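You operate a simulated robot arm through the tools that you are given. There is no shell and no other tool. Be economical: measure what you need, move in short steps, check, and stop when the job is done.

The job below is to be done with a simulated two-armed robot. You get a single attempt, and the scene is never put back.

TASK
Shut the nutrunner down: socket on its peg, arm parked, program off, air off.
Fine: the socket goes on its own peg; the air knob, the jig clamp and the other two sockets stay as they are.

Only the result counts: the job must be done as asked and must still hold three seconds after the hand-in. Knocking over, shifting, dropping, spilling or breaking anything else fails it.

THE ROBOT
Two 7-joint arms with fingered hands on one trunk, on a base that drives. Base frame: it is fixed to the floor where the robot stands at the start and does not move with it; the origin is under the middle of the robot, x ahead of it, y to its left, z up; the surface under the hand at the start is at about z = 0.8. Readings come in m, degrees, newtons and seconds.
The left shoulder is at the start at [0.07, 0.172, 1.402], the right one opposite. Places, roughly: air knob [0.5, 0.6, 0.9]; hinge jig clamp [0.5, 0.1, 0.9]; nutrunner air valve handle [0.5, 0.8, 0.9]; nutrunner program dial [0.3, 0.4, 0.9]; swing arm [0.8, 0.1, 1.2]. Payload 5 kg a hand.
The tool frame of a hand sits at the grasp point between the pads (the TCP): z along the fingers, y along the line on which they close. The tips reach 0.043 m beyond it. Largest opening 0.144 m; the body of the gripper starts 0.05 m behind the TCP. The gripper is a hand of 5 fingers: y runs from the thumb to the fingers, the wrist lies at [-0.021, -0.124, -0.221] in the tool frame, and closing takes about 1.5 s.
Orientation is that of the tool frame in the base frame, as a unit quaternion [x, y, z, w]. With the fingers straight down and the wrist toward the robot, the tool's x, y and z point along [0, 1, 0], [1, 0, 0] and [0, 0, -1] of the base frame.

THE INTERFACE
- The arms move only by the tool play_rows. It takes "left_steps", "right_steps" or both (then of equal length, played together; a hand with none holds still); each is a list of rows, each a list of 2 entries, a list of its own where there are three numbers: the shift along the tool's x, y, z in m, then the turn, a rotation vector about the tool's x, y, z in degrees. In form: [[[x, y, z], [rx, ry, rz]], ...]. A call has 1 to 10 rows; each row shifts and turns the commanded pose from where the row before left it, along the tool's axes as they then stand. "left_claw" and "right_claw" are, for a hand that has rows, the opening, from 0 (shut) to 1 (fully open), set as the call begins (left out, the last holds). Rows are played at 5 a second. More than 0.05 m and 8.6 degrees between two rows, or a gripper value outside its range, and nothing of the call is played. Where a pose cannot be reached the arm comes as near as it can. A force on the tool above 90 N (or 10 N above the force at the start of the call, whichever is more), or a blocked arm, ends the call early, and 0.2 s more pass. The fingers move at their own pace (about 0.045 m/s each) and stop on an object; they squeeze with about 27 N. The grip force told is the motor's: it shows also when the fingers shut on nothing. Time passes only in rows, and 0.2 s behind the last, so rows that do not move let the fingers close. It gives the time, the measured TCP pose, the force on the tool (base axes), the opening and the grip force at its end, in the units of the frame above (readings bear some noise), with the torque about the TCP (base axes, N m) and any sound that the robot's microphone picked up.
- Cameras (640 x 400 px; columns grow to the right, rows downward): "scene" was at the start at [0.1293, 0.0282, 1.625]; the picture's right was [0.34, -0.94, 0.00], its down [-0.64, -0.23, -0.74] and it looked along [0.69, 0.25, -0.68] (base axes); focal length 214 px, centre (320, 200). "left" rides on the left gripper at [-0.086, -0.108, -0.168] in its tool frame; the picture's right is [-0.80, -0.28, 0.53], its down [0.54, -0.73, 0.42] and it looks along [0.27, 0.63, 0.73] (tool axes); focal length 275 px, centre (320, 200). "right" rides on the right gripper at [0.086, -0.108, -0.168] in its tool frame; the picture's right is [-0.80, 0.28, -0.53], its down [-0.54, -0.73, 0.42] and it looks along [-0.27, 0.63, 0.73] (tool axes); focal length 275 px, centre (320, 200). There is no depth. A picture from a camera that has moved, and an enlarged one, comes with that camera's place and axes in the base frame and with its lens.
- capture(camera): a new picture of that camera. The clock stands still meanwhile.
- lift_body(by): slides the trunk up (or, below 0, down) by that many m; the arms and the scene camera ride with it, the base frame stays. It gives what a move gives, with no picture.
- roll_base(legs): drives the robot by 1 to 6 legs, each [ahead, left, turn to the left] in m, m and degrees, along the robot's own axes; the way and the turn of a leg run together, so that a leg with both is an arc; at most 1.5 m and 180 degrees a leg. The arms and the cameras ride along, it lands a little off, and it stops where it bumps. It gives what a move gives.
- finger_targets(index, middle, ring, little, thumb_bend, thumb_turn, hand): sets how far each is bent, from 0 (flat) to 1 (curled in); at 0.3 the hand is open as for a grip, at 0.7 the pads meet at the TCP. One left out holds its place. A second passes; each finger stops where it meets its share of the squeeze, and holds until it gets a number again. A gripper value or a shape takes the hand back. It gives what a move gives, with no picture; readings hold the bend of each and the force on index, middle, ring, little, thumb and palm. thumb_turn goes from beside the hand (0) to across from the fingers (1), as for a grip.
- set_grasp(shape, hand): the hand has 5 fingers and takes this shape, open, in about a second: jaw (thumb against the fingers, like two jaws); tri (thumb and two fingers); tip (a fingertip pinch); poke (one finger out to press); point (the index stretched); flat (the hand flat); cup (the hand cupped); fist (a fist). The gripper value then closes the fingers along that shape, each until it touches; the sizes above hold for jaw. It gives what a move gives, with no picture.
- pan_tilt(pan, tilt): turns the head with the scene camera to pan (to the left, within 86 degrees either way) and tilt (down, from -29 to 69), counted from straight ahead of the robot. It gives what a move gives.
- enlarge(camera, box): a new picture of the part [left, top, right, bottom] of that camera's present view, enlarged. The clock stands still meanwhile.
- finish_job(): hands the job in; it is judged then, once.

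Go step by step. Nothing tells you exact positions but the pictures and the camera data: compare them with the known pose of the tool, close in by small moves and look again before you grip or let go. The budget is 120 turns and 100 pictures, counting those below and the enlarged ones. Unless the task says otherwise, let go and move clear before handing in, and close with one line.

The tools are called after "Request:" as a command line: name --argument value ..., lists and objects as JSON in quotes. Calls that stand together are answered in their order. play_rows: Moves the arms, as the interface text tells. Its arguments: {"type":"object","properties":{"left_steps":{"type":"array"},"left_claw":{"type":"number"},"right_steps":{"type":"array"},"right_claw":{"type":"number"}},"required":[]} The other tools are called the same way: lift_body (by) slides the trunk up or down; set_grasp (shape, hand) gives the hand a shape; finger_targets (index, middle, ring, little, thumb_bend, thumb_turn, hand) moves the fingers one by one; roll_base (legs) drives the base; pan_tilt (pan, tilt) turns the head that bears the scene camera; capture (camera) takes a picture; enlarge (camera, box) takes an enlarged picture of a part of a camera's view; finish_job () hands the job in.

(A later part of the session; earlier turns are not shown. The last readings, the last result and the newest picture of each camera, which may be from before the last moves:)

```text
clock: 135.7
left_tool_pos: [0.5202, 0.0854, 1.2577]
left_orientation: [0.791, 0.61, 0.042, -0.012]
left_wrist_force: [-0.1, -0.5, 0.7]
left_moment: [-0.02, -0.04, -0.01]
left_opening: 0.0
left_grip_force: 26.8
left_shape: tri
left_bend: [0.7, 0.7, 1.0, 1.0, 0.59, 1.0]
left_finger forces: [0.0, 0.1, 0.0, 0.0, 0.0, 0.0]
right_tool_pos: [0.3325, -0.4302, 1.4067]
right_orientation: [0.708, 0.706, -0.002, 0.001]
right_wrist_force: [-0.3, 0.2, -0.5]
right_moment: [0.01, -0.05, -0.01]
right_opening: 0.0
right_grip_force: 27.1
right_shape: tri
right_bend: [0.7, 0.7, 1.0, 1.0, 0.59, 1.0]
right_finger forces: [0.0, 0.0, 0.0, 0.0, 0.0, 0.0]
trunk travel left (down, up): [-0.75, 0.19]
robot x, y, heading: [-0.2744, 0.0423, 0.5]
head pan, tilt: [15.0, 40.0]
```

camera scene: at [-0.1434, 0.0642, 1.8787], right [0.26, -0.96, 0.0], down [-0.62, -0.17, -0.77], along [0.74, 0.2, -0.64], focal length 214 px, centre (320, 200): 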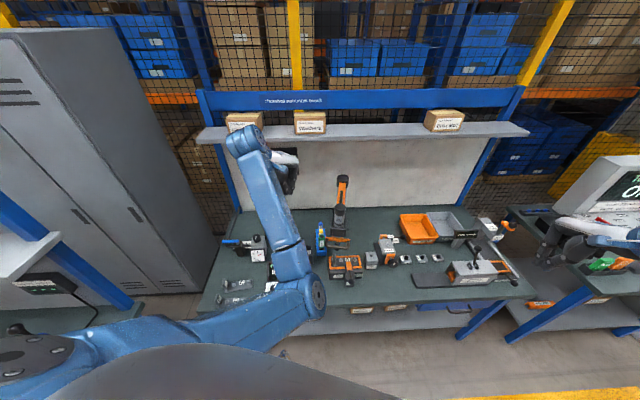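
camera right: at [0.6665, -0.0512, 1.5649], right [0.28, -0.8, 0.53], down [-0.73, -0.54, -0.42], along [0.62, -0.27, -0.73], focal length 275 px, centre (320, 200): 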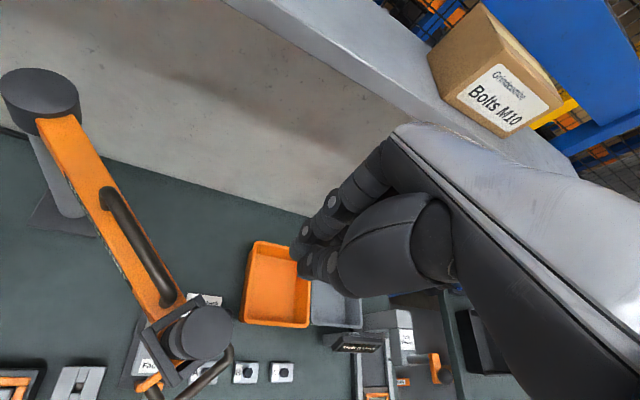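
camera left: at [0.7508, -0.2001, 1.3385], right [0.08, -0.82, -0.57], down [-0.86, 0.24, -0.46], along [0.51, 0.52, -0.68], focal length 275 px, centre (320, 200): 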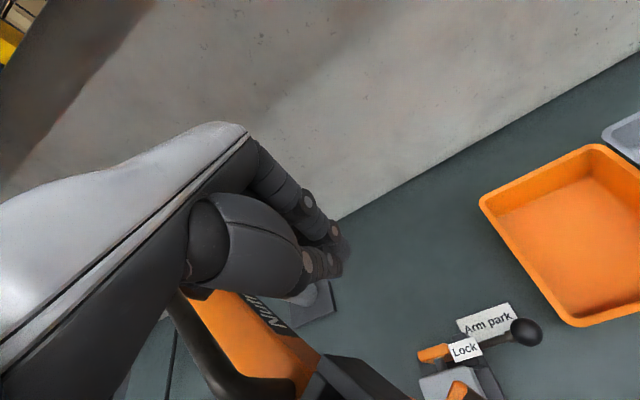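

Hook is in place; pushing the motor along its arc toward the pegs.

Request:
play_rows --left_steps '[[[0.0322, 0.0048, 0], [0, 0, 0]], [[0.027, -0.0139, 0], [0, 0, 0]], [[0.0282, -0.0115, 0], [0, 0, 0]], [[0.0291, -0.0089, 0], [0, 0, 0]], [[0.0298, -0.0064, 0], [0, 0, 0]], [[0.0303, -0.0037, 0], [0, 0, 0]], [[0.0304, -0.0011, 0], [0, 0, 0]], [[0.0304, 0.0016, 0], [0, 0, 0]], [[0, 0, 0], [0, 0, 0]]]'

Request:
capture --camera "left"

```text
clock: 137.7
left_tool_pos: [0.5429, 0.3258, 1.2769]
left_orientation: [0.79, 0.611, 0.041, -0.012]
left_wrist_force: [0.3, 0.2, 0.0]
left_moment: [0.01, 0.0, 0.03]
left_opening: 0.0
left_grip_force: 27.2
left_shape: tri
left_bend: [0.7, 0.7, 1.0, 1.0, 0.59, 1.0]
left_finger forces: [0.0, 0.0, 0.0, 0.0, 0.1, 0.1]
right_tool_pos: [0.3318, -0.4286, 1.4068]
right_orientation: [0.708, 0.707, -0.002, 0.001]
right_wrist_force: [0.5, -0.2, -0.9]
right_moment: [-0.02, 0.01, 0.02]
right_opening: 0.0002
right_grip_force: 27.3
right_shape: tri
right_bend: [0.7, 0.7, 1.0, 1.0, 0.59, 1.0]
right_finger forces: [0.0, 0.1, 0.0, 0.0, 0.0, 0.1]
trunk travel left (down, up): [-0.75, 0.19]
robot x, y, heading: [-0.2758, 0.0454, 0.2]
head pan, tilt: [15.0, 40.0]
```

```text
14 pictures are left
camera left: at [0.4092, 0.2589, 1.4337], right [-0.45, -0.66, -0.61], down [-0.54, 0.74, -0.4], along [0.71, 0.15, -0.69], focal length 275 px, centre (320, 200)
```

left: 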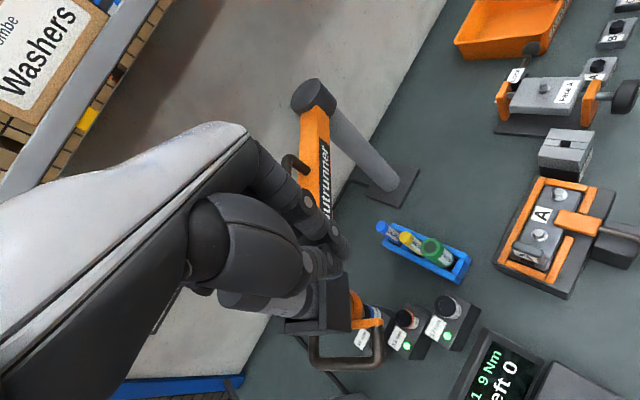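

The head is approaching the pegs. I check alignment with the scene camera.

Request:
enlarge --camera "scene" --box '[220, 170, 340, 290]'

```text
3.33 times, centred on (280, 230) of scene
camera zoom: at [-0.1431, 0.0655, 1.8786], right [0.26, -0.96, 0.0], down [-0.62, -0.17, -0.77], along [0.74, 0.2, -0.64], focal length 715 px, centre (453, 100)
```

zoom: 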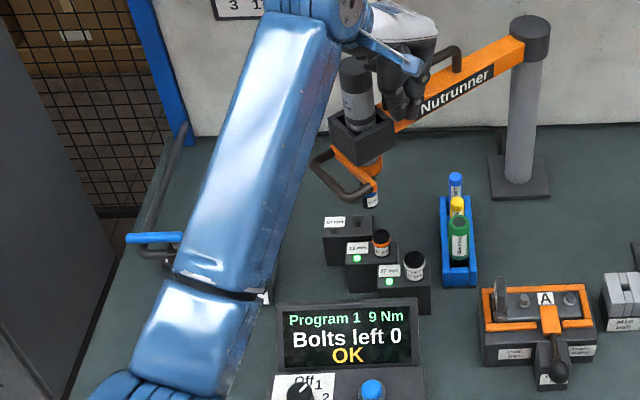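

The socket is about 5–6 cm (≈9°) short of the 10 mm peg along the arc. I push on slowly.

Request:
play_rows --left_steps '[[[0.009, 0.0007, 0], [0, 0, 0]], [[0.009, 0.0007, 0], [0, 0, 0]], [[0.009, 0.0016, 0], [0, 0, 0]], [[0.009, 0.0016, 0], [0, 0, 0]], [[0.009, 0.002, 0], [0, 0, 0]], [[0.009, 0.002, 0], [0, 0, 0]], [[0, 0, 0], [0, 0, 0]]]'

Request:
enlarge --camera "scene" --box '[220, 170, 340, 290]'

```text
clock: 139.3
left_tool_pos: [0.5648, 0.3728, 1.2809]
left_orientation: [0.791, 0.61, 0.041, -0.012]
left_wrist_force: [0.8, -0.7, 0.1]
left_moment: [0.01, 0.03, 0.01]
left_opening: 0.0
left_grip_force: 26.7
left_shape: tri
left_bend: [0.7, 0.7, 1.0, 1.0, 0.59, 1.0]
left_finger forces: [0.0, 0.1, 0.0, 0.0, 0.0, 0.1]
right_tool_pos: [0.3332, -0.4291, 1.4071]
right_orientation: [0.707, 0.707, -0.002, 0.001]
right_wrist_force: [0.0, -0.1, -1.0]
right_moment: [0.0, 0.0, -0.02]
right_opening: 0.0
right_grip_force: 27.3
right_shape: tri
right_bend: [0.7, 0.7, 1.0, 1.0, 0.59, 1.0]
right_finger forces: [0.1, 0.0, 0.1, 0.0, 0.0, 0.0]
trunk travel left (down, up): [-0.75, 0.19]
robot x, y, heading: [-0.2759, 0.043, 0.1]
head pan, tilt: [15.0, 40.0]
```

```text
3.33 times, centred on (280, 230) of scene
camera zoom: at [-0.1431, 0.0647, 1.8786], right [0.26, -0.96, 0.0], down [-0.62, -0.17, -0.77], along [0.74, 0.2, -0.64], focal length 715 px, centre (453, 100)
```

zoom: 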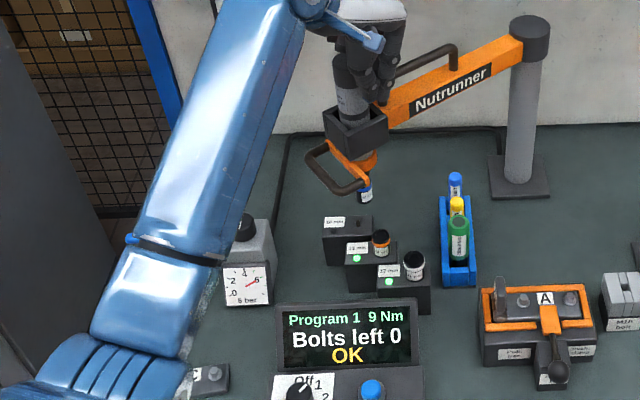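

About 6–7° left; pushing on.

Request:
play_rows --left_steps '[[[0.0081, 0.0018, 0], [0, 0, 0]], [[0.0081, 0.002, 0], [0, 0, 0]], [[0.0081, 0.0023, 0], [0, 0, 0]], [[0.0081, 0.0025, 0], [0, 0, 0]], [[0.0075, 0.0027, 0], [0, 0, 0]], [[0, 0, 0], [0, 0, 0]]]'

Request:
enlarge --camera "scene" --box '[240, 180, 300, 240]'

```text
clock: 140.7
left_tool_pos: [0.5863, 0.4104, 1.285]
left_orientation: [0.791, 0.61, 0.042, -0.012]
left_wrist_force: [0.9, -0.4, 0.9]
left_moment: [0.02, -0.02, 0.01]
left_opening: 0.0001
left_grip_force: 27.5
left_shape: tri
left_bend: [0.7, 0.7, 1.0, 1.0, 0.59, 1.0]
left_finger forces: [0.0, 0.0, 0.0, 0.1, 0.0, 0.0]
right_tool_pos: [0.3327, -0.4298, 1.407]
right_orientation: [0.707, 0.707, -0.003, 0.001]
right_wrist_force: [0.4, 0.0, 0.0]
right_moment: [-0.01, -0.02, -0.02]
right_opening: 0.0003
right_grip_force: 27.4
right_shape: tri
right_bend: [0.7, 0.7, 1.0, 1.0, 0.59, 1.0]
right_finger forces: [0.0, 0.0, 0.0, 0.1, 0.0, 0.1]
trunk travel left (down, up): [-0.75, 0.19]
robot x, y, heading: [-0.2763, 0.0452, 0.5]
head pan, tilt: [15.0, 40.0]
```

```text
6.67 times, centred on (270, 210) of scene
camera zoom: at [-0.143, 0.0649, 1.8786], right [0.26, -0.96, 0.0], down [-0.62, -0.17, -0.77], along [0.74, 0.2, -0.64], focal length 1430 px, centre (653, 133)
```

zoom: 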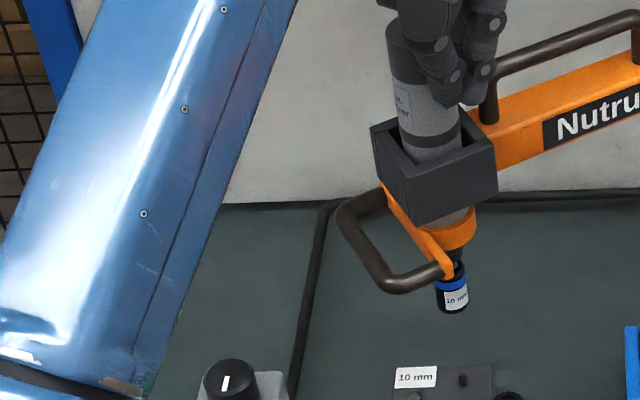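

Alignment now agrees with the peg to within a few millimetres. I nudge 2 mm more, lift the hook and place the closed fingertips above the motor cap to press it down.

Request:
play_rows --left_steps '[[[0.002, 0.0007, 0], [0, 0, 0]], [[-0.006, -0.002, 0], [0, 0, 0]], [[-0.005, 0, -0.03], [0, 0, 0]], [[0, 0, -0.04], [0, 0, 0]], [[0, 0, -0.04], [0, 0, 0]], [[0.02, 0.01, 0], [0, 0, 0]], [[0.035, 0.012, 0], [0, 0, 0]], [[0, 0, 0], [0, 0, 0]]]'

Request:
enlarge --camera "scene" --box '[230, 160, 310, 240]'

```text
clock: 142.5
left_tool_pos: [0.6126, 0.4412, 1.3978]
left_orientation: [0.791, 0.61, 0.041, -0.011]
left_wrist_force: [0.0, 0.0, 0.1]
left_moment: [-0.03, -0.02, -0.01]
left_opening: 0.0
left_grip_force: 27.4
left_shape: tri
left_bend: [0.7, 0.7, 1.0, 1.0, 0.59, 1.0]
left_finger forces: [0.1, 0.0, 0.1, 0.0, 0.0, 0.0]
right_tool_pos: [0.3314, -0.4281, 1.4065]
right_orientation: [0.708, 0.706, -0.002, 0.001]
right_wrist_force: [0.5, 0.2, 0.3]
right_moment: [0.0, 0.0, -0.01]
right_opening: 0.0
right_grip_force: 27.4
right_shape: tri
right_bend: [0.7, 0.7, 1.0, 1.0, 0.59, 1.0]
right_finger forces: [0.1, 0.0, 0.0, 0.0, 0.0, 0.0]
trunk travel left (down, up): [-0.75, 0.19]
robot x, y, heading: [-0.2758, 0.046, 0.2]
head pan, tilt: [15.0, 40.0]
```

```text
5.00 times, centred on (270, 200) of scene
camera zoom: at [-0.1432, 0.0652, 1.8786], right [0.26, -0.96, 0.0], down [-0.62, -0.17, -0.77], along [0.74, 0.2, -0.64], focal length 1072 px, centre (570, 200)
```

zoom: 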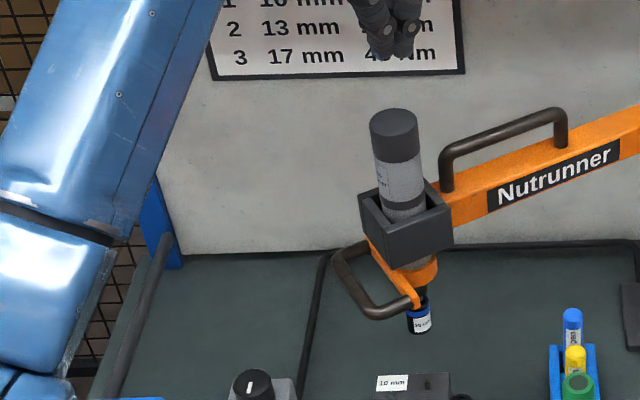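

Socket and peg line up in the picture. I centre the fingertips over the motor cap and press straight down.

Request:
play_rows --left_steps '[[[0.0081, 0.0031, 0], [0, 0, 0]], [[-0.0024, -0.001, 0.03], [0, 0, 0]], [[-0.0024, -0.001, 0.03], [0, 0, 0]], [[-0.0016, -0.0007, 0.02], [0, 0, 0]], [[-0.0012, -0.0005, 0.015], [0, 0, 0]], [[-0.0012, -0.0005, 0.015], [0, 0, 0]], [[-0.0012, -0.0005, 0.015], [0, 0, 0]], [[-0.0012, -0.0005, 0.015], [0, 0, 0]]]'

Request:
play_rows --left_steps '[[[-0.0012, -0.0005, 0.015], [0, 0, 0]], [[-0.0012, -0.0005, 0.015], [0, 0, 0]], [[-0.0008, -0.0003, 0.01], [0, 0, 0]], [[-0.0008, -0.0003, 0.01], [0, 0, 0]], [[0, 0, 0], [0, 0, 0]]]'

Request:
enlarge --camera "scene" --box '[230, 160, 310, 240]'

```text
clock: 144.3
left_tool_pos: [0.6172, 0.449, 1.2597]
left_orientation: [0.79, 0.611, 0.041, -0.012]
left_wrist_force: [-1.8, -2.3, 6.8]
left_moment: [-0.11, 0.13, 0.06]
left_opening: 0.0
left_grip_force: 27.1
left_shape: tri
left_bend: [0.7, 0.7, 1.0, 1.0, 0.6, 1.0]
left_finger forces: [0.0, 0.1, 0.1, 0.0, 0.0, 0.0]
right_tool_pos: [0.3323, -0.4301, 1.4065]
right_orientation: [0.708, 0.706, -0.001, 0.002]
right_wrist_force: [0.4, 0.3, -0.6]
right_moment: [-0.03, 0.0, -0.01]
right_opening: 0.0003
right_grip_force: 27.4
right_shape: tri
right_bend: [0.7, 0.7, 1.0, 1.0, 0.59, 1.0]
right_finger forces: [0.1, 0.0, 0.0, 0.1, 0.1, 0.0]
trunk travel left (down, up): [-0.75, 0.19]
robot x, y, heading: [-0.2766, 0.0452, 0.4]
head pan, tilt: [15.0, 40.0]
```

```text
clock: 145.5
left_tool_pos: [0.615, 0.4501, 1.2121]
left_orientation: [0.79, 0.611, 0.044, -0.011]
left_wrist_force: [-2.3, 2.0, 26.1]
left_moment: [0.13, 0.3, 0.0]
left_opening: 0.0
left_grip_force: 26.5
left_shape: tri
left_bend: [0.7, 0.7, 1.0, 1.0, 0.6, 1.0]
left_finger forces: [0.0, 0.1, 0.1, 0.0, 63.5, 0.1]
right_tool_pos: [0.3306, -0.4304, 1.4084]
right_orientation: [0.708, 0.707, -0.001, 0.002]
right_wrist_force: [-0.1, -0.4, 0.3]
right_moment: [-0.01, -0.01, 0.01]
right_opening: 0.0
right_grip_force: 26.9
right_shape: tri
right_bend: [0.7, 0.7, 1.0, 1.0, 0.59, 1.0]
right_finger forces: [0.1, 0.1, 0.1, 0.1, 0.0, 0.0]
trunk travel left (down, up): [-0.75, 0.19]
robot x, y, heading: [-0.2764, 0.0461, 0.2]
head pan, tilt: [15.0, 40.0]
```

```text
5.00 times, centred on (270, 200) of scene
camera zoom: at [-0.1471, 0.0639, 1.8793], right [0.26, -0.96, 0.0], down [-0.62, -0.17, -0.77], along [0.74, 0.2, -0.64], focal length 1072 px, centre (570, 200)
```

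zoom: 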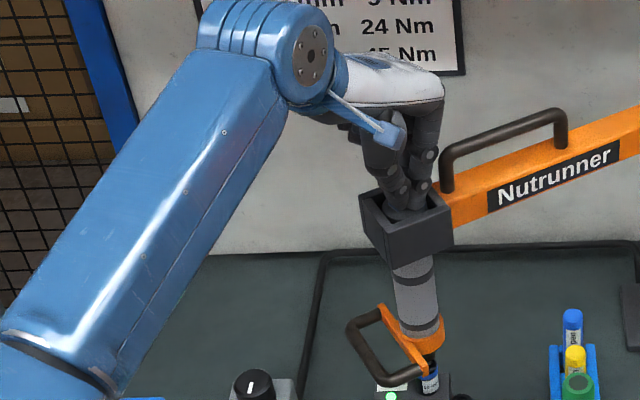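

The 10 mm lamp has turned green and the socket is on its peg. I raise the hand so the spindle springs back, and check that the socket stays.

Request:
play_rows --left_steps '[[[0.0016, 0.0007, -0.02], [0, 0, 0]], [[0.0016, 0.0007, -0.02], [0, 0, 0]], [[0.0016, 0.0007, -0.02], [0, 0, 0]], [[0.0016, 0.0007, -0.025], [0, 0, 0]], [[0.0024, 0.001, -0.03], [0, 0, 0]], [[0.0024, 0.001, -0.03], [0, 0, 0]], [[0.0024, 0.001, -0.03], [0, 0, 0]]]'

Request:
enlarge --camera "scene" --box '[230, 160, 330, 260]'

```text
clock: 147.1
left_tool_pos: [0.6171, 0.4475, 1.3843]
left_orientation: [0.791, 0.611, 0.041, -0.013]
left_wrist_force: [-0.3, -0.4, -0.7]
left_moment: [0.01, -0.01, 0.02]
left_opening: 0.0002
left_grip_force: 26.7
left_shape: tri
left_bend: [0.7, 0.7, 1.0, 1.0, 0.6, 1.0]
left_finger forces: [0.0, 0.0, 0.0, 0.0, 0.1, 0.1]
right_tool_pos: [0.3317, -0.4305, 1.4055]
right_orientation: [0.707, 0.707, -0.002, 0.001]
right_wrist_force: [-0.1, 0.3, 0.3]
right_moment: [-0.03, -0.01, 0.03]
right_opening: 0.0002
right_grip_force: 26.5
right_shape: tri
right_bend: [0.7, 0.7, 1.0, 1.0, 0.59, 1.0]
right_finger forces: [0.0, 0.0, 0.0, 0.1, 0.0, 0.0]
trunk travel left (down, up): [-0.75, 0.19]
robot x, y, heading: [-0.2747, 0.041, 0.1]
head pan, tilt: [15.0, 40.0]
```

```text
4.00 times, centred on (280, 210) of scene
camera zoom: at [-0.1429, 0.0649, 1.8785], right [0.26, -0.96, 0.0], down [-0.62, -0.17, -0.77], along [0.74, 0.2, -0.64], focal length 858 px, centre (480, 160)
```

zoom: 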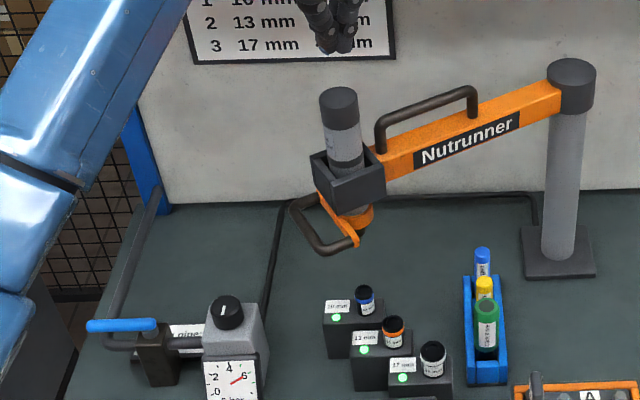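

The 10 mm socket stays on its peg, lamp green. Now I hook the motor from its far-left side with the left hand and swing the arm back.

Request:
play_rows --left_steps '[[[0.0356, 0.026, 0], [0, 0, 0]], [[0.0356, 0.026, 0], [0, 0, 0]], [[-0.003, -0.0013, 0.04], [0, 0, 0]], [[-0.003, -0.0013, 0.04], [0, 0, 0]], [[-0.003, -0.0013, 0.037], [0, 0, 0]], [[-0.0281, -0.0236, 0], [0, 0, 0]], [[-0.025, -0.0174, 0], [0, 0, 0]], [[-0.0265, -0.0152, 0], [0, 0, 0]], [[-0.0277, -0.0128, 0], [0, 0, 0]], [[-0.0287, -0.0104, 0], [0, 0, 0]]]'

Request:
play_rows --left_steps '[[[-0.0295, -0.0078, 0], [0, 0, 0]], [[-0.0301, -0.0053, 0], [0, 0, 0]], [[-0.0304, -0.0026, 0], [0, 0, 0]], [[-0.0304, 0, 0], [0, 0, 0]], [[-0.0304, 0.0026, 0], [0, 0, 0]], [[-0.03, 0.0053, 0], [0, 0, 0]], [[-0.0294, 0.008, 0], [0, 0, 0]], [[-0.0286, 0.0104, 0], [0, 0, 0]], [[0, 0, 0], [0, 0, 0]]]'

Request:
enlarge --camera "scene" --box '[220, 130, 460, 290]'

```text
clock: 149.3
left_tool_pos: [0.5713, 0.3914, 1.26]
left_orientation: [0.791, 0.61, 0.041, -0.012]
left_wrist_force: [0.0, 0.7, 0.6]
left_moment: [-0.04, 0.04, -0.01]
left_opening: 0.0
left_grip_force: 26.9
left_shape: tri
left_bend: [0.7, 0.7, 1.0, 1.0, 0.6, 1.0]
left_finger forces: [0.0, 0.1, 0.1, 0.0, 0.1, 0.0]
right_tool_pos: [0.3318, -0.4305, 1.4068]
right_orientation: [0.708, 0.706, -0.002, 0.001]
right_wrist_force: [-0.5, 0.6, -0.2]
right_moment: [-0.01, -0.03, -0.01]
right_opening: 0.0002
right_grip_force: 26.5
right_shape: tri
right_bend: [0.7, 0.7, 1.0, 1.0, 0.59, 1.0]
right_finger forces: [0.1, 0.0, 0.0, 0.0, 0.0, 0.0]
trunk travel left (down, up): [-0.75, 0.19]
robot x, y, heading: [-0.2753, 0.0446, 0.4]
head pan, tilt: [15.0, 40.0]
```

```text
clock: 151.3
left_tool_pos: [0.525, 0.1598, 1.2416]
left_orientation: [0.79, 0.611, 0.042, -0.012]
left_wrist_force: [0.0, 0.4, -0.6]
left_moment: [0.0, 0.03, 0.01]
left_opening: 0.0
left_grip_force: 27.4
left_shape: tri
left_bend: [0.7, 0.7, 1.0, 1.0, 0.6, 1.0]
left_finger forces: [0.0, 0.1, 0.0, 0.1, 0.0, 0.0]
right_tool_pos: [0.3333, -0.4301, 1.4051]
right_orientation: [0.708, 0.706, -0.002, 0.001]
right_wrist_force: [0.7, 0.1, 1.2]
right_moment: [-0.02, 0.02, 0.0]
right_opening: 0.0001
right_grip_force: 26.5
right_shape: tri
right_bend: [0.7, 0.7, 1.0, 1.0, 0.59, 1.0]
right_finger forces: [0.2, 0.1, 0.0, 0.0, 0.1, 0.0]
trunk travel left (down, up): [-0.75, 0.19]
robot x, y, heading: [-0.2765, 0.0379, 0.4]
head pan, tilt: [15.0, 40.0]
```

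```text
2.50 times, centred on (340, 210) of scene
camera zoom: at [-0.1428, 0.0656, 1.8786], right [0.26, -0.96, 0.0], down [-0.62, -0.17, -0.77], along [0.74, 0.2, -0.64], focal length 536 px, centre (270, 175)
```

zoom: 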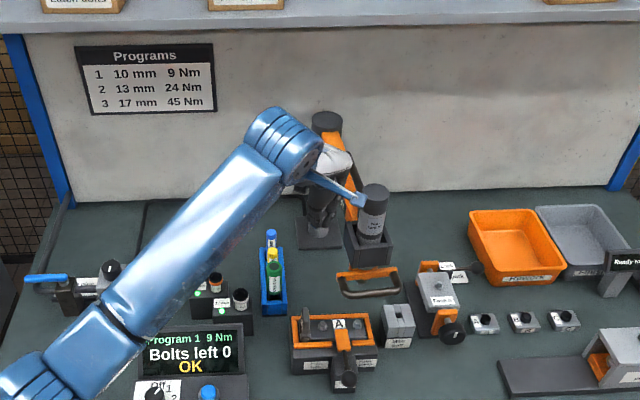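

The head is back near the robot's front. I continue pushing it right and back along the arc.

Request:
play_rows --left_steps '[[[-0.0301, 0.013, -0.018], [0, 0, 0]], [[-0.0264, 0.0152, -0.0015], [0, 0, 0]], [[-0.0249, 0.0175, -0.0015], [0, 0, 0]], [[-0.0232, 0.0196, -0.0015], [0, 0, 0]], [[-0.0214, 0.0216, -0.0015], [0, 0, 0]], [[-0.0195, 0.0233, -0.0015], [0, 0, 0]], [[-0.0173, 0.0249, -0.001], [0, 0, 0]], [[-0.0123, 0.021, -0.001], [0, 0, 0]], [[0, 0, 0], [0, 0, 0]]]'

Request:
enlarge --camera "scene" --box '[300, 150, 420, 270]'

```text
clock: 153.3
left_tool_pos: [0.6314, -0.0506, 1.2597]
left_orientation: [0.791, 0.611, 0.041, -0.012]
left_wrist_force: [0.4, 0.5, 0.2]
left_moment: [-0.02, 0.02, -0.01]
left_opening: 0.0
left_grip_force: 26.9
left_shape: tri
left_bend: [0.7, 0.7, 1.0, 1.0, 0.6, 1.0]
left_finger forces: [0.0, 0.1, 0.0, 0.0, 0.0, 0.0]
right_tool_pos: [0.3321, -0.4292, 1.4063]
right_orientation: [0.708, 0.706, -0.002, 0.001]
right_wrist_force: [-0.2, 0.2, 0.3]
right_moment: [-0.03, -0.03, -0.03]
right_opening: 0.0
right_grip_force: 27.5
right_shape: tri
right_bend: [0.7, 0.7, 1.0, 1.0, 0.59, 1.0]
right_finger forces: [0.0, 0.0, 0.1, 0.1, 0.0, 0.1]
trunk travel left (down, up): [-0.75, 0.19]
robot x, y, heading: [-0.2755, 0.0444, 0.5]
head pan, tilt: [15.0, 40.0]
```

```text
3.33 times, centred on (360, 210) of scene
camera zoom: at [-0.1431, 0.0656, 1.8786], right [0.26, -0.96, 0.0], down [-0.62, -0.17, -0.77], along [0.74, 0.2, -0.64], focal length 715 px, centre (187, 167)
```

zoom: 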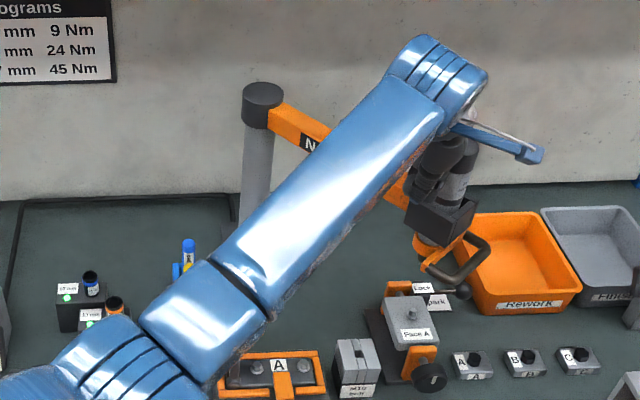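

The head is nearly back at its first place (about −125°). The left arm needs more reach for the last part, so I lift the hook, roll the base forward 0.15 m and re-engage.

Request:
play_rows --left_steps '[[[0.01, -0.01, -0.03], [0, 0, 0]], [[0.003, 0.001, -0.045], [0, 0, 0]], [[0.003, 0.001, -0.045], [0, 0, 0]]]'

Request:
roll_base --legs '[[0.15, 0, 0]]'

```text
clock: 154.1
left_tool_pos: [0.6219, -0.0412, 1.3807]
left_orientation: [0.791, 0.611, 0.041, -0.012]
left_wrist_force: [-0.2, 1.1, -0.7]
left_moment: [-0.01, -0.04, 0.01]
left_opening: 0.0
left_grip_force: 26.9
left_shape: tri
left_bend: [0.7, 0.7, 1.0, 1.0, 0.6, 1.0]
left_finger forces: [0.0, 0.0, 0.0, 0.1, 0.0, 0.1]
right_tool_pos: [0.3324, -0.4297, 1.4062]
right_orientation: [0.708, 0.707, -0.001, 0.001]
right_wrist_force: [-0.2, -0.2, 0.1]
right_moment: [0.0, -0.02, 0.03]
right_opening: 0.0
right_grip_force: 26.7
right_shape: tri
right_bend: [0.7, 0.7, 1.0, 1.0, 0.59, 1.0]
right_finger forces: [0.0, 0.0, 0.0, 0.1, 0.1, 0.1]
trunk travel left (down, up): [-0.75, 0.19]
robot x, y, heading: [-0.281, 0.044, 0.3]
head pan, tilt: [15.0, 40.0]
```

```text
clock: 155.4
left_tool_pos: [0.7644, -0.043, 1.3839]
left_orientation: [0.792, 0.609, 0.043, -0.011]
left_wrist_force: [-0.3, -0.3, 0.3]
left_moment: [0.0, -0.06, -0.01]
left_opening: 0.0
left_grip_force: 27.5
left_shape: tri
left_bend: [0.7, 0.7, 1.0, 1.0, 0.6, 1.0]
left_finger forces: [0.1, 0.0, 0.0, 0.0, 0.0, 0.0]
right_tool_pos: [0.4748, -0.4317, 1.409]
right_orientation: [0.709, 0.706, -0.002, 0.002]
right_wrist_force: [-0.4, -0.1, 0.6]
right_moment: [-0.01, -0.08, -0.01]
right_opening: 0.0
right_grip_force: 27.2
right_shape: tri
right_bend: [0.7, 0.7, 1.0, 1.0, 0.59, 1.0]
right_finger forces: [0.0, 0.0, 0.0, 0.0, 0.1, 0.0]
trunk travel left (down, up): [-0.75, 0.19]
robot x, y, heading: [-0.1275, 0.0432, 0.2]
head pan, tilt: [15.0, 40.0]
```

Request:
play_rows --left_steps '[[[-0.0097, -0.0346, 0], [0, 0, 0]], [[-0.0097, -0.0346, 0], [0, 0, 0]], [[-0.0097, -0.0346, 0], [0, 0, 0]], [[-0.0097, -0.0346, 0], [0, 0, 0]], [[-0.003, -0.0013, 0.04], [0, 0, 0]], [[-0.003, -0.0013, 0.04], [0, 0, 0]], [[-0.003, -0.0013, 0.037], [0, 0, 0]]]'

Request:
play_rows --left_steps '[[[-0.008, 0.02, -0.001], [0, 0, 0]], [[-0.0085, 0.022, -0.001], [0, 0, 0]], [[-0.0107, 0.0285, -0.001], [0, 0, 0]], [[-0.0082, 0.0293, -0.001], [0, 0, 0]], [[-0.003, 0.015, -0.001], [0, 0, 0]], [[-0.003, 0.015, -0.001], [0, 0, 0]], [[0, 0, 0], [0, 0, 0]]]'

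Request:
capture --camera "right"

```text
clock: 157.0
left_tool_pos: [0.6285, -0.0459, 1.256]
left_orientation: [0.791, 0.61, 0.042, -0.011]
left_wrist_force: [0.5, 0.2, 1.1]
left_moment: [-0.01, 0.02, 0.01]
left_opening: 0.0002
left_grip_force: 27.6
left_shape: tri
left_bend: [0.7, 0.7, 1.0, 1.0, 0.6, 1.0]
left_finger forces: [0.0, 0.1, 0.0, 0.1, 0.1, 0.1]
right_tool_pos: [0.4791, -0.4312, 1.4069]
right_orientation: [0.708, 0.706, -0.002, 0.001]
right_wrist_force: [0.0, 0.0, 0.1]
right_moment: [0.01, 0.0, 0.02]
right_opening: 0.0
right_grip_force: 27.1
right_shape: tri
right_bend: [0.7, 0.7, 1.0, 1.0, 0.59, 1.0]
right_finger forces: [0.0, 0.0, 0.0, 0.1, 0.0, 0.1]
trunk travel left (down, up): [-0.75, 0.19]
robot x, y, heading: [-0.1284, 0.043, -0.0]
head pan, tilt: [15.0, 40.0]
```

```text
clock: 158.8
left_tool_pos: [0.7511, -0.0886, 1.2542]
left_orientation: [0.784, 0.619, 0.053, -0.023]
left_wrist_force: [0.2, 0.0, 0.6]
left_moment: [0.03, -0.01, -0.01]
left_opening: 0.0
left_grip_force: 27.5
left_shape: tri
left_bend: [0.7, 0.7, 1.0, 1.0, 0.6, 1.0]
left_finger forces: [0.1, 0.1, 0.0, 0.0, 0.1, 0.1]
right_tool_pos: [0.4792, -0.4307, 1.4071]
right_orientation: [0.708, 0.706, -0.002, 0.001]
right_wrist_force: [0.0, 0.0, 0.4]
right_moment: [0.0, -0.01, -0.01]
right_opening: 0.0
right_grip_force: 27.1
right_shape: tri
right_bend: [0.7, 0.7, 1.0, 1.0, 0.59, 1.0]
right_finger forces: [0.1, 0.0, 0.0, 0.1, 0.1, 0.1]
trunk travel left (down, up): [-0.75, 0.19]
robot x, y, heading: [-0.1288, 0.0457, 0.0]
head pan, tilt: [15.0, 40.0]
stopped in row 7 (left hand): the arm was blocked; the commanded pose is now the measured one
```

```text
5 pictures are left
camera right: at [0.3707, -0.3437, 1.5739], right [0.28, -0.8, 0.54], down [-0.73, -0.54, -0.42], along [0.62, -0.27, -0.73], focal length 275 px, centre (320, 200)
```

right: 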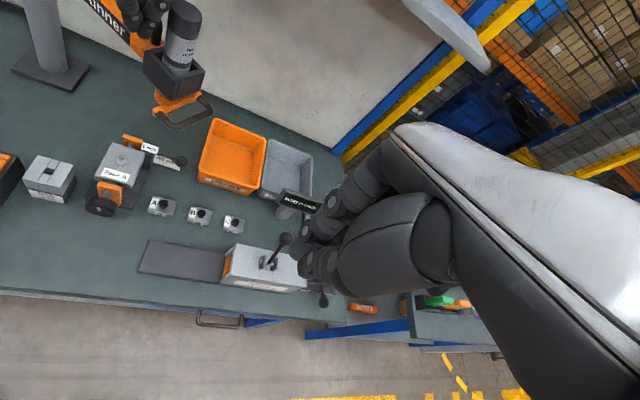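

The head is now at about −102°, some 5° short of the park label (−97°), and the left arm is at its limit. Left retreats up and back; the right hand will give the last push from the front.

Request:
play_rows --left_steps '[[[0.003, -0.02, -0.04], [0, 0, 0]], [[0.003, -0.01, -0.045], [0, 0, 0]], [[0.003, -0.01, -0.045], [0, 0, 0]], [[0.0248, -0.0343, 0], [0, 0, 0]], [[0.0248, -0.0343, 0], [0, 0, 0]], [[0.0248, -0.0343, 0], [0, 0, 0]], [[0.0248, -0.0343, 0], [0, 0, 0]], [[0.0248, -0.0343, 0], [0, 0, 0]], [[0.0248, -0.0343, 0], [0, 0, 0]], [[0.0248, -0.0343, 0], [0, 0, 0]]]'

Request:
play_rows --left_steps '[[[0.04, -0.01, 0], [0, 0, 0]], [[0.04, -0.01, 0], [0, 0, 0]], [[0.04, -0.01, 0], [0, 0, 0]], [[0.04, 0, 0], [0, 0, 0]], [[0.04, 0, 0], [0, 0, 0]], [[0, 0, 0], [0, 0, 0]], [[0, 0, 0], [0, 0, 0]], [[0, 0, 0], [0, 0, 0]], [[0, 0, 0], [0, 0, 0]]]' --right_steps '[[[0.03, 0.01, 0], [0, 0, 0]], [[0.03, 0.01, 0], [0, 0, 0]], [[0.035, 0.02, 0], [0, 0, 0]], [[0.035, 0.025, 0], [0, 0, 0]], [[0.035, 0.027, 0], [0, 0, 0]], [[0.035, 0.027, 0], [0, 0, 0]], [[0.035, 0.027, 0], [0, 0, 0]], [[0.035, 0.027, 0], [0, 0, 0]], [[0.035, 0.027, 0], [0, 0, 0]]]'

```text
clock: 161.0
left_tool_pos: [0.5132, 0.1375, 1.3958]
left_orientation: [0.785, 0.617, 0.05, -0.021]
left_wrist_force: [-0.1, -0.1, -0.2]
left_moment: [-0.03, -0.01, 0.0]
left_opening: 0.0002
left_grip_force: 27.1
left_shape: tri
left_bend: [0.7, 0.7, 1.0, 1.0, 0.6, 1.0]
left_finger forces: [0.0, 0.0, 0.0, 0.0, 0.1, 0.1]
right_tool_pos: [0.4778, -0.429, 1.4082]
right_orientation: [0.708, 0.706, -0.003, 0.001]
right_wrist_force: [-0.2, -0.1, -0.7]
right_moment: [-0.04, -0.03, 0.0]
right_opening: 0.0001
right_grip_force: 27.0
right_shape: tri
right_bend: [0.7, 0.7, 1.0, 1.0, 0.59, 1.0]
right_finger forces: [0.1, 0.0, 0.0, 0.0, 0.0, 0.1]
trunk travel left (down, up): [-0.75, 0.19]
robot x, y, heading: [-0.1296, 0.0429, -0.1]
head pan, tilt: [15.0, 40.0]
```

```text
clock: 163.2
left_tool_pos: [0.5277, 0.3845, 1.4217]
left_orientation: [0.768, 0.635, 0.073, -0.05]
left_wrist_force: [-0.2, -0.3, 0.4]
left_moment: [0.04, -0.02, -0.01]
left_opening: 0.0002
left_grip_force: 27.2
left_shape: tri
left_bend: [0.7, 0.7, 1.0, 1.0, 0.6, 1.0]
left_finger forces: [0.0, 0.0, 0.0, 0.0, 0.0, 0.1]
right_tool_pos: [0.6795, -0.1289, 1.4033]
right_orientation: [0.709, 0.705, -0.002, 0.001]
right_wrist_force: [0.1, -0.2, 0.2]
right_moment: [0.04, -0.02, 0.01]
right_opening: 0.0002
right_grip_force: 27.2
right_shape: tri
right_bend: [0.7, 0.7, 1.0, 1.0, 0.59, 1.0]
right_finger forces: [0.0, 0.0, 0.0, 0.0, 0.0, 0.1]
trunk travel left (down, up): [-0.75, 0.19]
robot x, y, heading: [-0.1282, 0.0408, 0.0]
head pan, tilt: [15.0, 40.0]
stopped in row 9 (left hand): the arm was blocked; the commanded pose is now the measured one
```

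Request:
play_rows --right_steps '[[[0, 0, 0.045], [0, 0, 0]], [[0, 0, 0.045], [0, 0, 0]], [[0, 0, 0.048], [0, 0, 0]], [[0, 0.025, 0], [0, 0, 0]], [[0, 0.025, 0], [0, 0, 0]], [[-0.001, 0.012, 0], [0, 0, 0]], [[-0.001, 0.012, 0], [0, 0, 0]], [[-0.002, 0.01, 0], [0, 0, 0]], [[-0.002, 0.01, 0], [0, 0, 0]], [[0, 0, 0], [0, 0, 0]]]'

Request:
enlarge --camera "scene" --box '[290, 160, 410, 280]'

```text
clock: 165.4
left_tool_pos: [0.5254, 0.3854, 1.4232]
left_orientation: [0.768, 0.635, 0.074, -0.049]
left_wrist_force: [0.6, -0.3, -0.2]
left_moment: [0.0, 0.02, -0.02]
left_opening: 0.0
left_grip_force: 27.1
left_shape: tri
left_bend: [0.7, 0.7, 1.0, 1.0, 0.6, 1.0]
left_finger forces: [0.0, 0.0, 0.1, 0.0, 0.1, 0.0]
right_tool_pos: [0.7713, -0.1356, 1.2677]
right_orientation: [0.71, 0.705, -0.002, 0.001]
right_wrist_force: [-21.2, 0.9, 4.4]
right_moment: [-0.05, -0.12, -0.19]
right_opening: 0.0
right_grip_force: 26.6
right_shape: tri
right_bend: [0.7, 0.7, 1.0, 1.0, 0.59, 1.0]
right_finger forces: [0.0, 20.8, 0.0, 0.0, 0.1, 0.0]
trunk travel left (down, up): [-0.75, 0.19]
robot x, y, heading: [-0.1265, 0.0431, 0.1]
head pan, tilt: [15.0, 40.0]
```

```text
3.33 times, centred on (350, 220) of scene
camera zoom: at [-0.0002, 0.0656, 1.8789], right [0.26, -0.97, 0.0], down [-0.62, -0.17, -0.77], along [0.74, 0.2, -0.64], focal length 715 px, centre (220, 133)
```

zoom: 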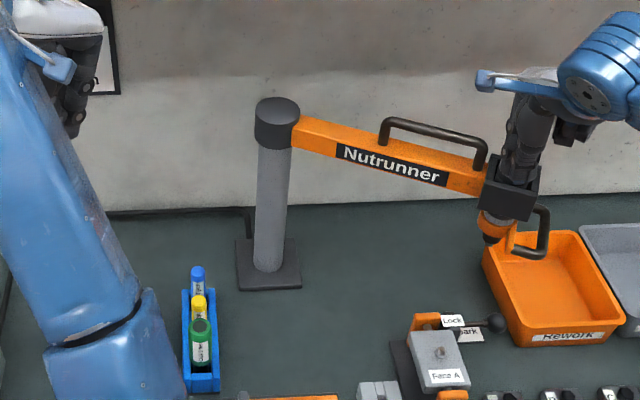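

The push ended against a firm stop with the head over the park label (about −98°): parked. I withdraw the right hand gently.

Request:
play_rows --right_steps '[[[0, -0.01, 0], [0, 0, 0]], [[0, -0.02, 0], [0, 0, 0]], [[0, -0.03, 0], [0, 0, 0]], [[0, 0, -0.045], [0, 0, 0]], [[0, 0, -0.045], [0, 0, 0]], [[0, 0, -0.045], [0, 0, 0]], [[-0.04, -0.02, 0], [0, 0, 0]], [[-0.04, -0.02, 0], [0, 0, 0]], [[-0.04, -0.02, 0], [0, 0, 0]], [[-0.04, -0.02, 0], [0, 0, 0]]]'

Request:
play_rows --right_steps '[[[-0.04, -0.02, 0], [0, 0, 0]], [[-0.04, -0.02, 0], [0, 0, 0]], [[-0.04, -0.02, 0], [0, 0, 0]], [[-0.04, -0.02, 0], [0, 0, 0]]]'

Request:
roll_base --legs '[[-0.22, 0.1, 0]]'

```text
clock: 167.6
left_tool_pos: [0.5267, 0.3839, 1.4231]
left_orientation: [0.768, 0.635, 0.073, -0.05]
left_wrist_force: [-0.6, 0.7, 0.2]
left_moment: [0.03, -0.06, -0.02]
left_opening: 0.0001
left_grip_force: 27.6
left_shape: tri
left_bend: [0.7, 0.7, 1.0, 1.0, 0.6, 1.0]
left_finger forces: [0.0, 0.0, 0.0, 0.0, 0.0, 0.0]
right_tool_pos: [0.6317, -0.2924, 1.4024]
right_orientation: [0.709, 0.706, -0.002, 0.0]
right_wrist_force: [-0.2, 0.2, -0.1]
right_moment: [-0.02, -0.02, -0.02]
right_opening: 0.0001
right_grip_force: 26.5
right_shape: tri
right_bend: [0.7, 0.7, 1.0, 1.0, 0.59, 1.0]
right_finger forces: [0.1, 0.0, 0.1, 0.0, 0.0, 0.0]
trunk travel left (down, up): [-0.75, 0.19]
robot x, y, heading: [-0.1286, 0.0446, 0.3]
head pan, tilt: [15.0, 40.0]
```

```text
clock: 168.6
left_tool_pos: [0.5257, 0.3843, 1.4226]
left_orientation: [0.767, 0.635, 0.073, -0.05]
left_wrist_force: [0.2, -0.4, 0.2]
left_moment: [-0.02, -0.04, 0.02]
left_opening: 0.0
left_grip_force: 26.8
left_shape: tri
left_bend: [0.7, 0.7, 1.0, 1.0, 0.6, 1.0]
left_finger forces: [0.0, 0.1, 0.1, 0.1, 0.0, 0.0]
right_tool_pos: [0.554, -0.4525, 1.4012]
right_orientation: [0.708, 0.706, -0.001, 0.0]
right_wrist_force: [-0.7, 0.6, -0.5]
right_moment: [-0.03, 0.01, 0.02]
right_opening: 0.0
right_grip_force: 27.5
right_shape: tri
right_bend: [0.7, 0.7, 1.0, 1.0, 0.59, 1.0]
right_finger forces: [0.0, 0.0, 0.0, 0.0, 0.1, 0.0]
trunk travel left (down, up): [-0.75, 0.19]
robot x, y, heading: [-0.1273, 0.045, 0.1]
head pan, tilt: [15.0, 40.0]
```

```text
clock: 170.4
left_tool_pos: [0.3193, 0.4782, 1.4193]
left_orientation: [0.771, 0.631, 0.071, -0.052]
left_wrist_force: [0.7, -0.3, 0.2]
left_moment: [0.07, 0.1, -0.06]
left_opening: 0.0
left_grip_force: 26.5
left_shape: tri
left_bend: [0.7, 0.7, 1.0, 1.0, 0.6, 1.0]
left_finger forces: [0.1, 0.0, 0.0, 0.0, 0.0, 0.0]
right_tool_pos: [0.339, -0.3576, 1.398]
right_orientation: [0.711, 0.703, -0.003, -0.001]
right_wrist_force: [1.1, -0.2, -0.5]
right_moment: [0.03, 0.04, 0.03]
right_opening: 0.0
right_grip_force: 26.8
right_shape: tri
right_bend: [0.7, 0.7, 1.0, 1.0, 0.59, 1.0]
right_finger forces: [0.0, 0.0, 0.0, 0.0, 0.0, 0.1]
trunk travel left (down, up): [-0.75, 0.19]
robot x, y, heading: [-0.3414, 0.1449, -0.4]
head pan, tilt: [15.0, 40.0]
```

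Now the program dial, estimated at (0.308,0.421), top near z≈0.88. I level the left hand, open it, and go to just above the dial.

Request:
play_rows --left_steps '[[[0, 0, 0], [0, -5, 0]], [[-0.029, 0.001, 0], [0, -5, 0]], [[-0.029, 0.001, 0.02], [0, 0, 0]], [[0, 0, 0.045], [0, 0, 0]], [[0, 0, 0.045], [0, 0, 0]], [[0, 0, 0.045], [0, 0, 0]], [[0, 0, 0.045], [0, 0, 0]], [[0, 0, 0.045], [0, 0, 0]], [[0, 0, 0.045], [0, 0, 0]], [[0, 0, 0.045], [0, 0, 0]]]' --left_claw 0.7

Request:
enlarge --camera "left" --box '[200, 140, 520, 340]'

```text
clock: 172.6
left_tool_pos: [0.3136, 0.4799, 1.0737]
left_orientation: [0.774, 0.633, 0.004, 0.006]
left_wrist_force: [0.7, -0.2, 0.4]
left_moment: [-0.04, 0.04, 0.03]
left_opening: 0.1007
left_grip_force: 0.1
left_shape: tri
left_bend: [0.73, 0.37, 0.99, 0.99, 0.6, 0.99]
left_finger forces: [0.0, 0.1, 0.0, 0.1, 0.0, 0.1]
left hand out of reach, approached as far as the arm can: row 2
right_tool_pos: [0.3345, -0.3531, 1.4024]
right_orientation: [0.712, 0.702, -0.002, 0.001]
right_wrist_force: [-0.8, 0.2, 0.2]
right_moment: [-0.01, 0.0, 0.04]
right_opening: 0.0
right_grip_force: 26.8
right_shape: tri
right_bend: [0.7, 0.7, 1.0, 1.0, 0.59, 1.0]
right_finger forces: [0.1, 0.0, 0.1, 0.1, 0.0, 0.0]
trunk travel left (down, up): [-0.75, 0.19]
robot x, y, heading: [-0.3477, 0.1475, -0.1]
head pan, tilt: [15.0, 40.0]
```

```text
2.00 times, centred on (360, 240) of left
camera zoom: at [0.1905, 0.4173, 1.2389], right [-0.43, -0.73, -0.54], down [-0.6, 0.67, -0.44], along [0.68, 0.13, -0.72], focal length 551 px, centre (240, 120)
```

zoom: 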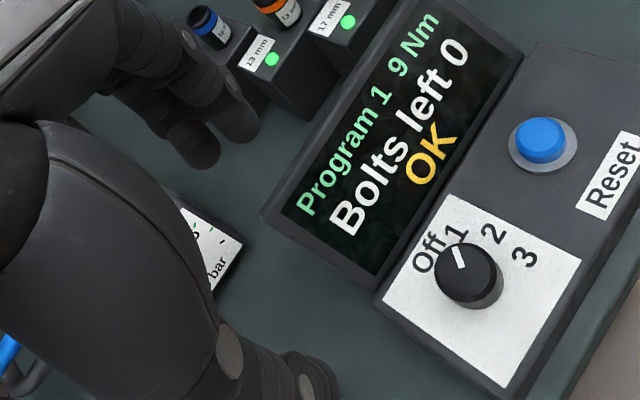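

Clear view: the pointer is at 1 and "Off" is one step counter-clockwise; the knob's centre is (0.306,0.420), top z≈0.88. I narrow the fingers, centre over it and go down.

Request:
play_rows --left_steps '[[[-0.03, 0.002, 0], [0, 0, 0]], [[-0.03, 0.0025, 0], [0, 0, 0]], [[0, 0, 0.04], [0, 0, 0]], [[0, 0, 0.04], [0, 0, 0]], [[0, 0, 0.04], [0, 0, 0]], [[0, 0, 0.03], [0, 0, 0]], [[0, 0, 0], [0, 0, 0]]]' --left_claw 0.5

Request:
enlarge --camera "left" --box '[200, 140, 440, 290]'

```text
clock: 174.2
left_tool_pos: [0.3121, 0.4164, 0.9229]
left_orientation: [0.774, 0.633, 0.006, 0.006]
left_wrist_force: [0.0, -0.7, -0.3]
left_moment: [-0.01, 0.01, 0.0]
left_opening: 0.0724
left_grip_force: 0.1
left_shape: tri
left_bend: [0.74, 0.45, 0.99, 0.99, 0.7, 1.0]
left_finger forces: [0.1, 0.0, 0.0, 0.0, 0.0, 0.1]
right_tool_pos: [0.3328, -0.3559, 1.4024]
right_orientation: [0.711, 0.703, -0.003, 0.001]
right_wrist_force: [-0.6, 0.1, -0.7]
right_moment: [0.01, 0.01, -0.04]
right_opening: 0.0
right_grip_force: 26.7
right_shape: tri
right_bend: [0.7, 0.7, 1.0, 1.0, 0.59, 1.0]
right_finger forces: [0.0, 0.0, 0.0, 0.1, 0.1, 0.1]
trunk travel left (down, up): [-0.75, 0.19]
robot x, y, heading: [-0.3485, 0.1461, -0.1]
head pan, tilt: [15.0, 40.0]
```

```text
2.67 times, centred on (320, 215) of left
camera zoom: at [0.1872, 0.3547, 1.089], right [-0.43, -0.73, -0.54], down [-0.6, 0.67, -0.43], along [0.68, 0.14, -0.72], focal length 734 px, centre (320, 160)
```

zoom: 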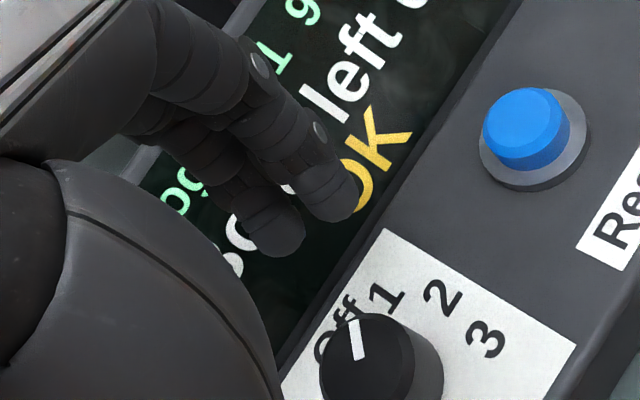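

The knob is nearly centred; I correct by a few millimetres, go 1.7 cm lower so the tips straddle it, and close.

Request:
play_rows --left_steps '[[[0.0027, -0.0067, 0.006], [0, 0, 0]], [[0, 0, 0.006], [0, 0, 0]], [[0, 0, 0.005], [0, 0, 0]], [[0, 0, 0], [0, 0, 0]]]'

Request:
play_rows --left_steps '[[[0, 0, 0], [0, 0, 0]], [[0, 0, 0], [0, 0, 0]], [[0, 0, 0], [0, 0, 0]], [[0, 0, 0], [0, 0, 0]], [[0, 0, 0], [0, 0, 0]], [[0, 0, 0], [0, 0, 0]]]' --left_claw 0

```text
clock: 175.2
left_tool_pos: [0.3046, 0.4203, 0.9051]
left_orientation: [0.773, 0.634, 0.004, 0.006]
left_wrist_force: [0.1, 0.4, 0.1]
left_moment: [-0.05, 0.03, -0.05]
left_opening: 0.0724
left_grip_force: 0.0
left_shape: tri
left_bend: [0.74, 0.45, 0.99, 0.99, 0.7, 1.0]
left_finger forces: [0.1, 0.0, 0.0, 0.1, 0.1, 0.0]
right_tool_pos: [0.3328, -0.3556, 1.4027]
right_orientation: [0.712, 0.703, -0.002, 0.001]
right_wrist_force: [-0.2, 0.4, 0.3]
right_moment: [-0.04, -0.01, 0.0]
right_opening: 0.0
right_grip_force: 27.0
right_shape: tri
right_bend: [0.7, 0.7, 1.0, 1.0, 0.59, 1.0]
right_finger forces: [0.1, 0.1, 0.0, 0.0, 0.0, 0.1]
trunk travel left (down, up): [-0.75, 0.19]
robot x, y, heading: [-0.3446, 0.1465, -0.4]
head pan, tilt: [15.0, 40.0]
```

```text
clock: 176.6
left_tool_pos: [0.3036, 0.4197, 0.9076]
left_orientation: [0.774, 0.634, 0.006, 0.006]
left_wrist_force: [-2.9, -2.1, 10.8]
left_moment: [-0.05, 0.09, 0.0]
left_opening: 0.0222
left_grip_force: 27.4
left_shape: tri
left_bend: [0.73, 0.59, 1.0, 1.0, 0.75, 1.0]
left_finger forces: [9.3, 11.5, 0.0, 0.0, 20.7, 0.0]
right_tool_pos: [0.3323, -0.3558, 1.4019]
right_orientation: [0.712, 0.703, -0.002, 0.0]
right_wrist_force: [-0.3, 0.6, 0.1]
right_moment: [-0.01, 0.0, 0.01]
right_opening: 0.0
right_grip_force: 27.0
right_shape: tri
right_bend: [0.7, 0.7, 1.0, 1.0, 0.59, 1.0]
right_finger forces: [0.0, 0.0, 0.0, 0.1, 0.0, 0.0]
trunk travel left (down, up): [-0.75, 0.19]
robot x, y, heading: [-0.3472, 0.148, -0.3]
head pan, tilt: [15.0, 40.0]
```

Firm grip on the knob. Turning it counter-clockwise one step.

Request:
play_rows --left_steps '[[[0, 0, 0], [0, 0, -7]], [[0, 0, 0], [0, 0, -7]], [[0, 0, 0], [0, 0, -7]], [[0, 0, 0], [0, 0, -7]], [[0, 0, 0], [0, 0, -7]], [[0, 0, 0], [0, 0, -7]], [[0, 0, 0], [0, 0, 0]]]'

```text
clock: 178.4
left_tool_pos: [0.2902, 0.4743, 0.8932]
left_orientation: [0.494, 0.869, 0.025, -0.02]
left_wrist_force: [0.4, 0.5, 0.0]
left_moment: [-0.04, 0.01, 0.0]
left_opening: 0.0184
left_grip_force: 26.5
left_shape: tri
left_bend: [0.73, 0.74, 1.0, 1.0, 0.8, 1.0]
left_finger forces: [0.0, 0.0, 0.0, 0.0, 0.0, 0.1]
right_tool_pos: [0.3387, -0.3473, 1.4007]
right_orientation: [0.709, 0.705, -0.004, 0.001]
right_wrist_force: [1.5, 0.4, 0.0]
right_moment: [-0.01, 0.04, 0.05]
right_opening: 0.0
right_grip_force: 27.3
right_shape: tri
right_bend: [0.7, 0.7, 1.0, 1.0, 0.59, 1.0]
right_finger forces: [0.1, 0.0, 0.0, 0.0, 0.1, 0.0]
trunk travel left (down, up): [-0.75, 0.19]
robot x, y, heading: [-0.3476, 0.1445, -0.2]
head pan, tilt: [15.0, 40.0]
stopped in row 7 (left hand): the arm was blocked; the commanded pose is now the measured one
```

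The grip slipped off after part of the turn. I'll lift, and use my remaining pictures sparingly: first do the air valve, then check both in one view. Moving the base to suit the valve.

Request:
play_rows --left_steps '[[[0, -0.01, -0.03], [0, 0, 0]], [[0, 0, -0.045], [0, 0, 0]], [[0, 0, -0.045], [0, 0, 0]], [[0, 0, -0.045], [0, 0, 0]]]' --left_claw 0

Request:
roll_base --legs '[[0.15, 0.1, 0]]'

```text
clock: 179.6
left_tool_pos: [0.2735, 0.5277, 1.0662]
left_orientation: [0.494, 0.864, 0.076, -0.057]
left_wrist_force: [-0.3, -1.0, -0.3]
left_moment: [-0.05, 0.06, -0.01]
left_opening: 0.0186
left_grip_force: 27.0
left_shape: tri
left_bend: [0.73, 0.74, 1.0, 1.0, 0.8, 1.0]
left_finger forces: [0.1, 0.0, 0.0, 0.1, 0.1, 0.1]
right_tool_pos: [0.3349, -0.3509, 1.403]
right_orientation: [0.709, 0.705, -0.003, 0.0]
right_wrist_force: [0.5, -0.7, 0.3]
right_moment: [-0.02, 0.03, -0.02]
right_opening: 0.0
right_grip_force: 27.1
right_shape: tri
right_bend: [0.7, 0.7, 1.0, 1.0, 0.59, 1.0]
right_finger forces: [0.0, 0.0, 0.1, 0.1, 0.0, 0.0]
trunk travel left (down, up): [-0.75, 0.19]
robot x, y, heading: [-0.3499, 0.1478, -0.2]
head pan, tilt: [15.0, 40.0]
stopped in row 4 (left hand): the arm was blocked; the commanded pose is now the measured one
```

```text
clock: 181.1
left_tool_pos: [0.4207, 0.6243, 1.0686]
left_orientation: [0.495, 0.863, 0.078, -0.056]
left_wrist_force: [-1.2, -0.4, 0.2]
left_moment: [0.02, -0.01, -0.02]
left_opening: 0.0185
left_grip_force: 26.9
left_shape: tri
left_bend: [0.73, 0.74, 1.0, 1.0, 0.8, 1.0]
left_finger forces: [0.1, 0.0, 0.0, 0.0, 0.1, 0.0]
right_tool_pos: [0.4819, -0.2561, 1.4022]
right_orientation: [0.711, 0.703, -0.002, 0.001]
right_wrist_force: [-1.6, -1.1, 0.7]
right_moment: [0.02, -0.06, 0.0]
right_opening: 0.0002
right_grip_force: 27.2
right_shape: tri
right_bend: [0.7, 0.7, 1.0, 1.0, 0.59, 1.0]
right_finger forces: [0.0, 0.0, 0.1, 0.1, 0.0, 0.1]
trunk travel left (down, up): [-0.75, 0.19]
robot x, y, heading: [-0.1972, 0.2461, -0.4]
head pan, tilt: [15.0, 40.0]
```

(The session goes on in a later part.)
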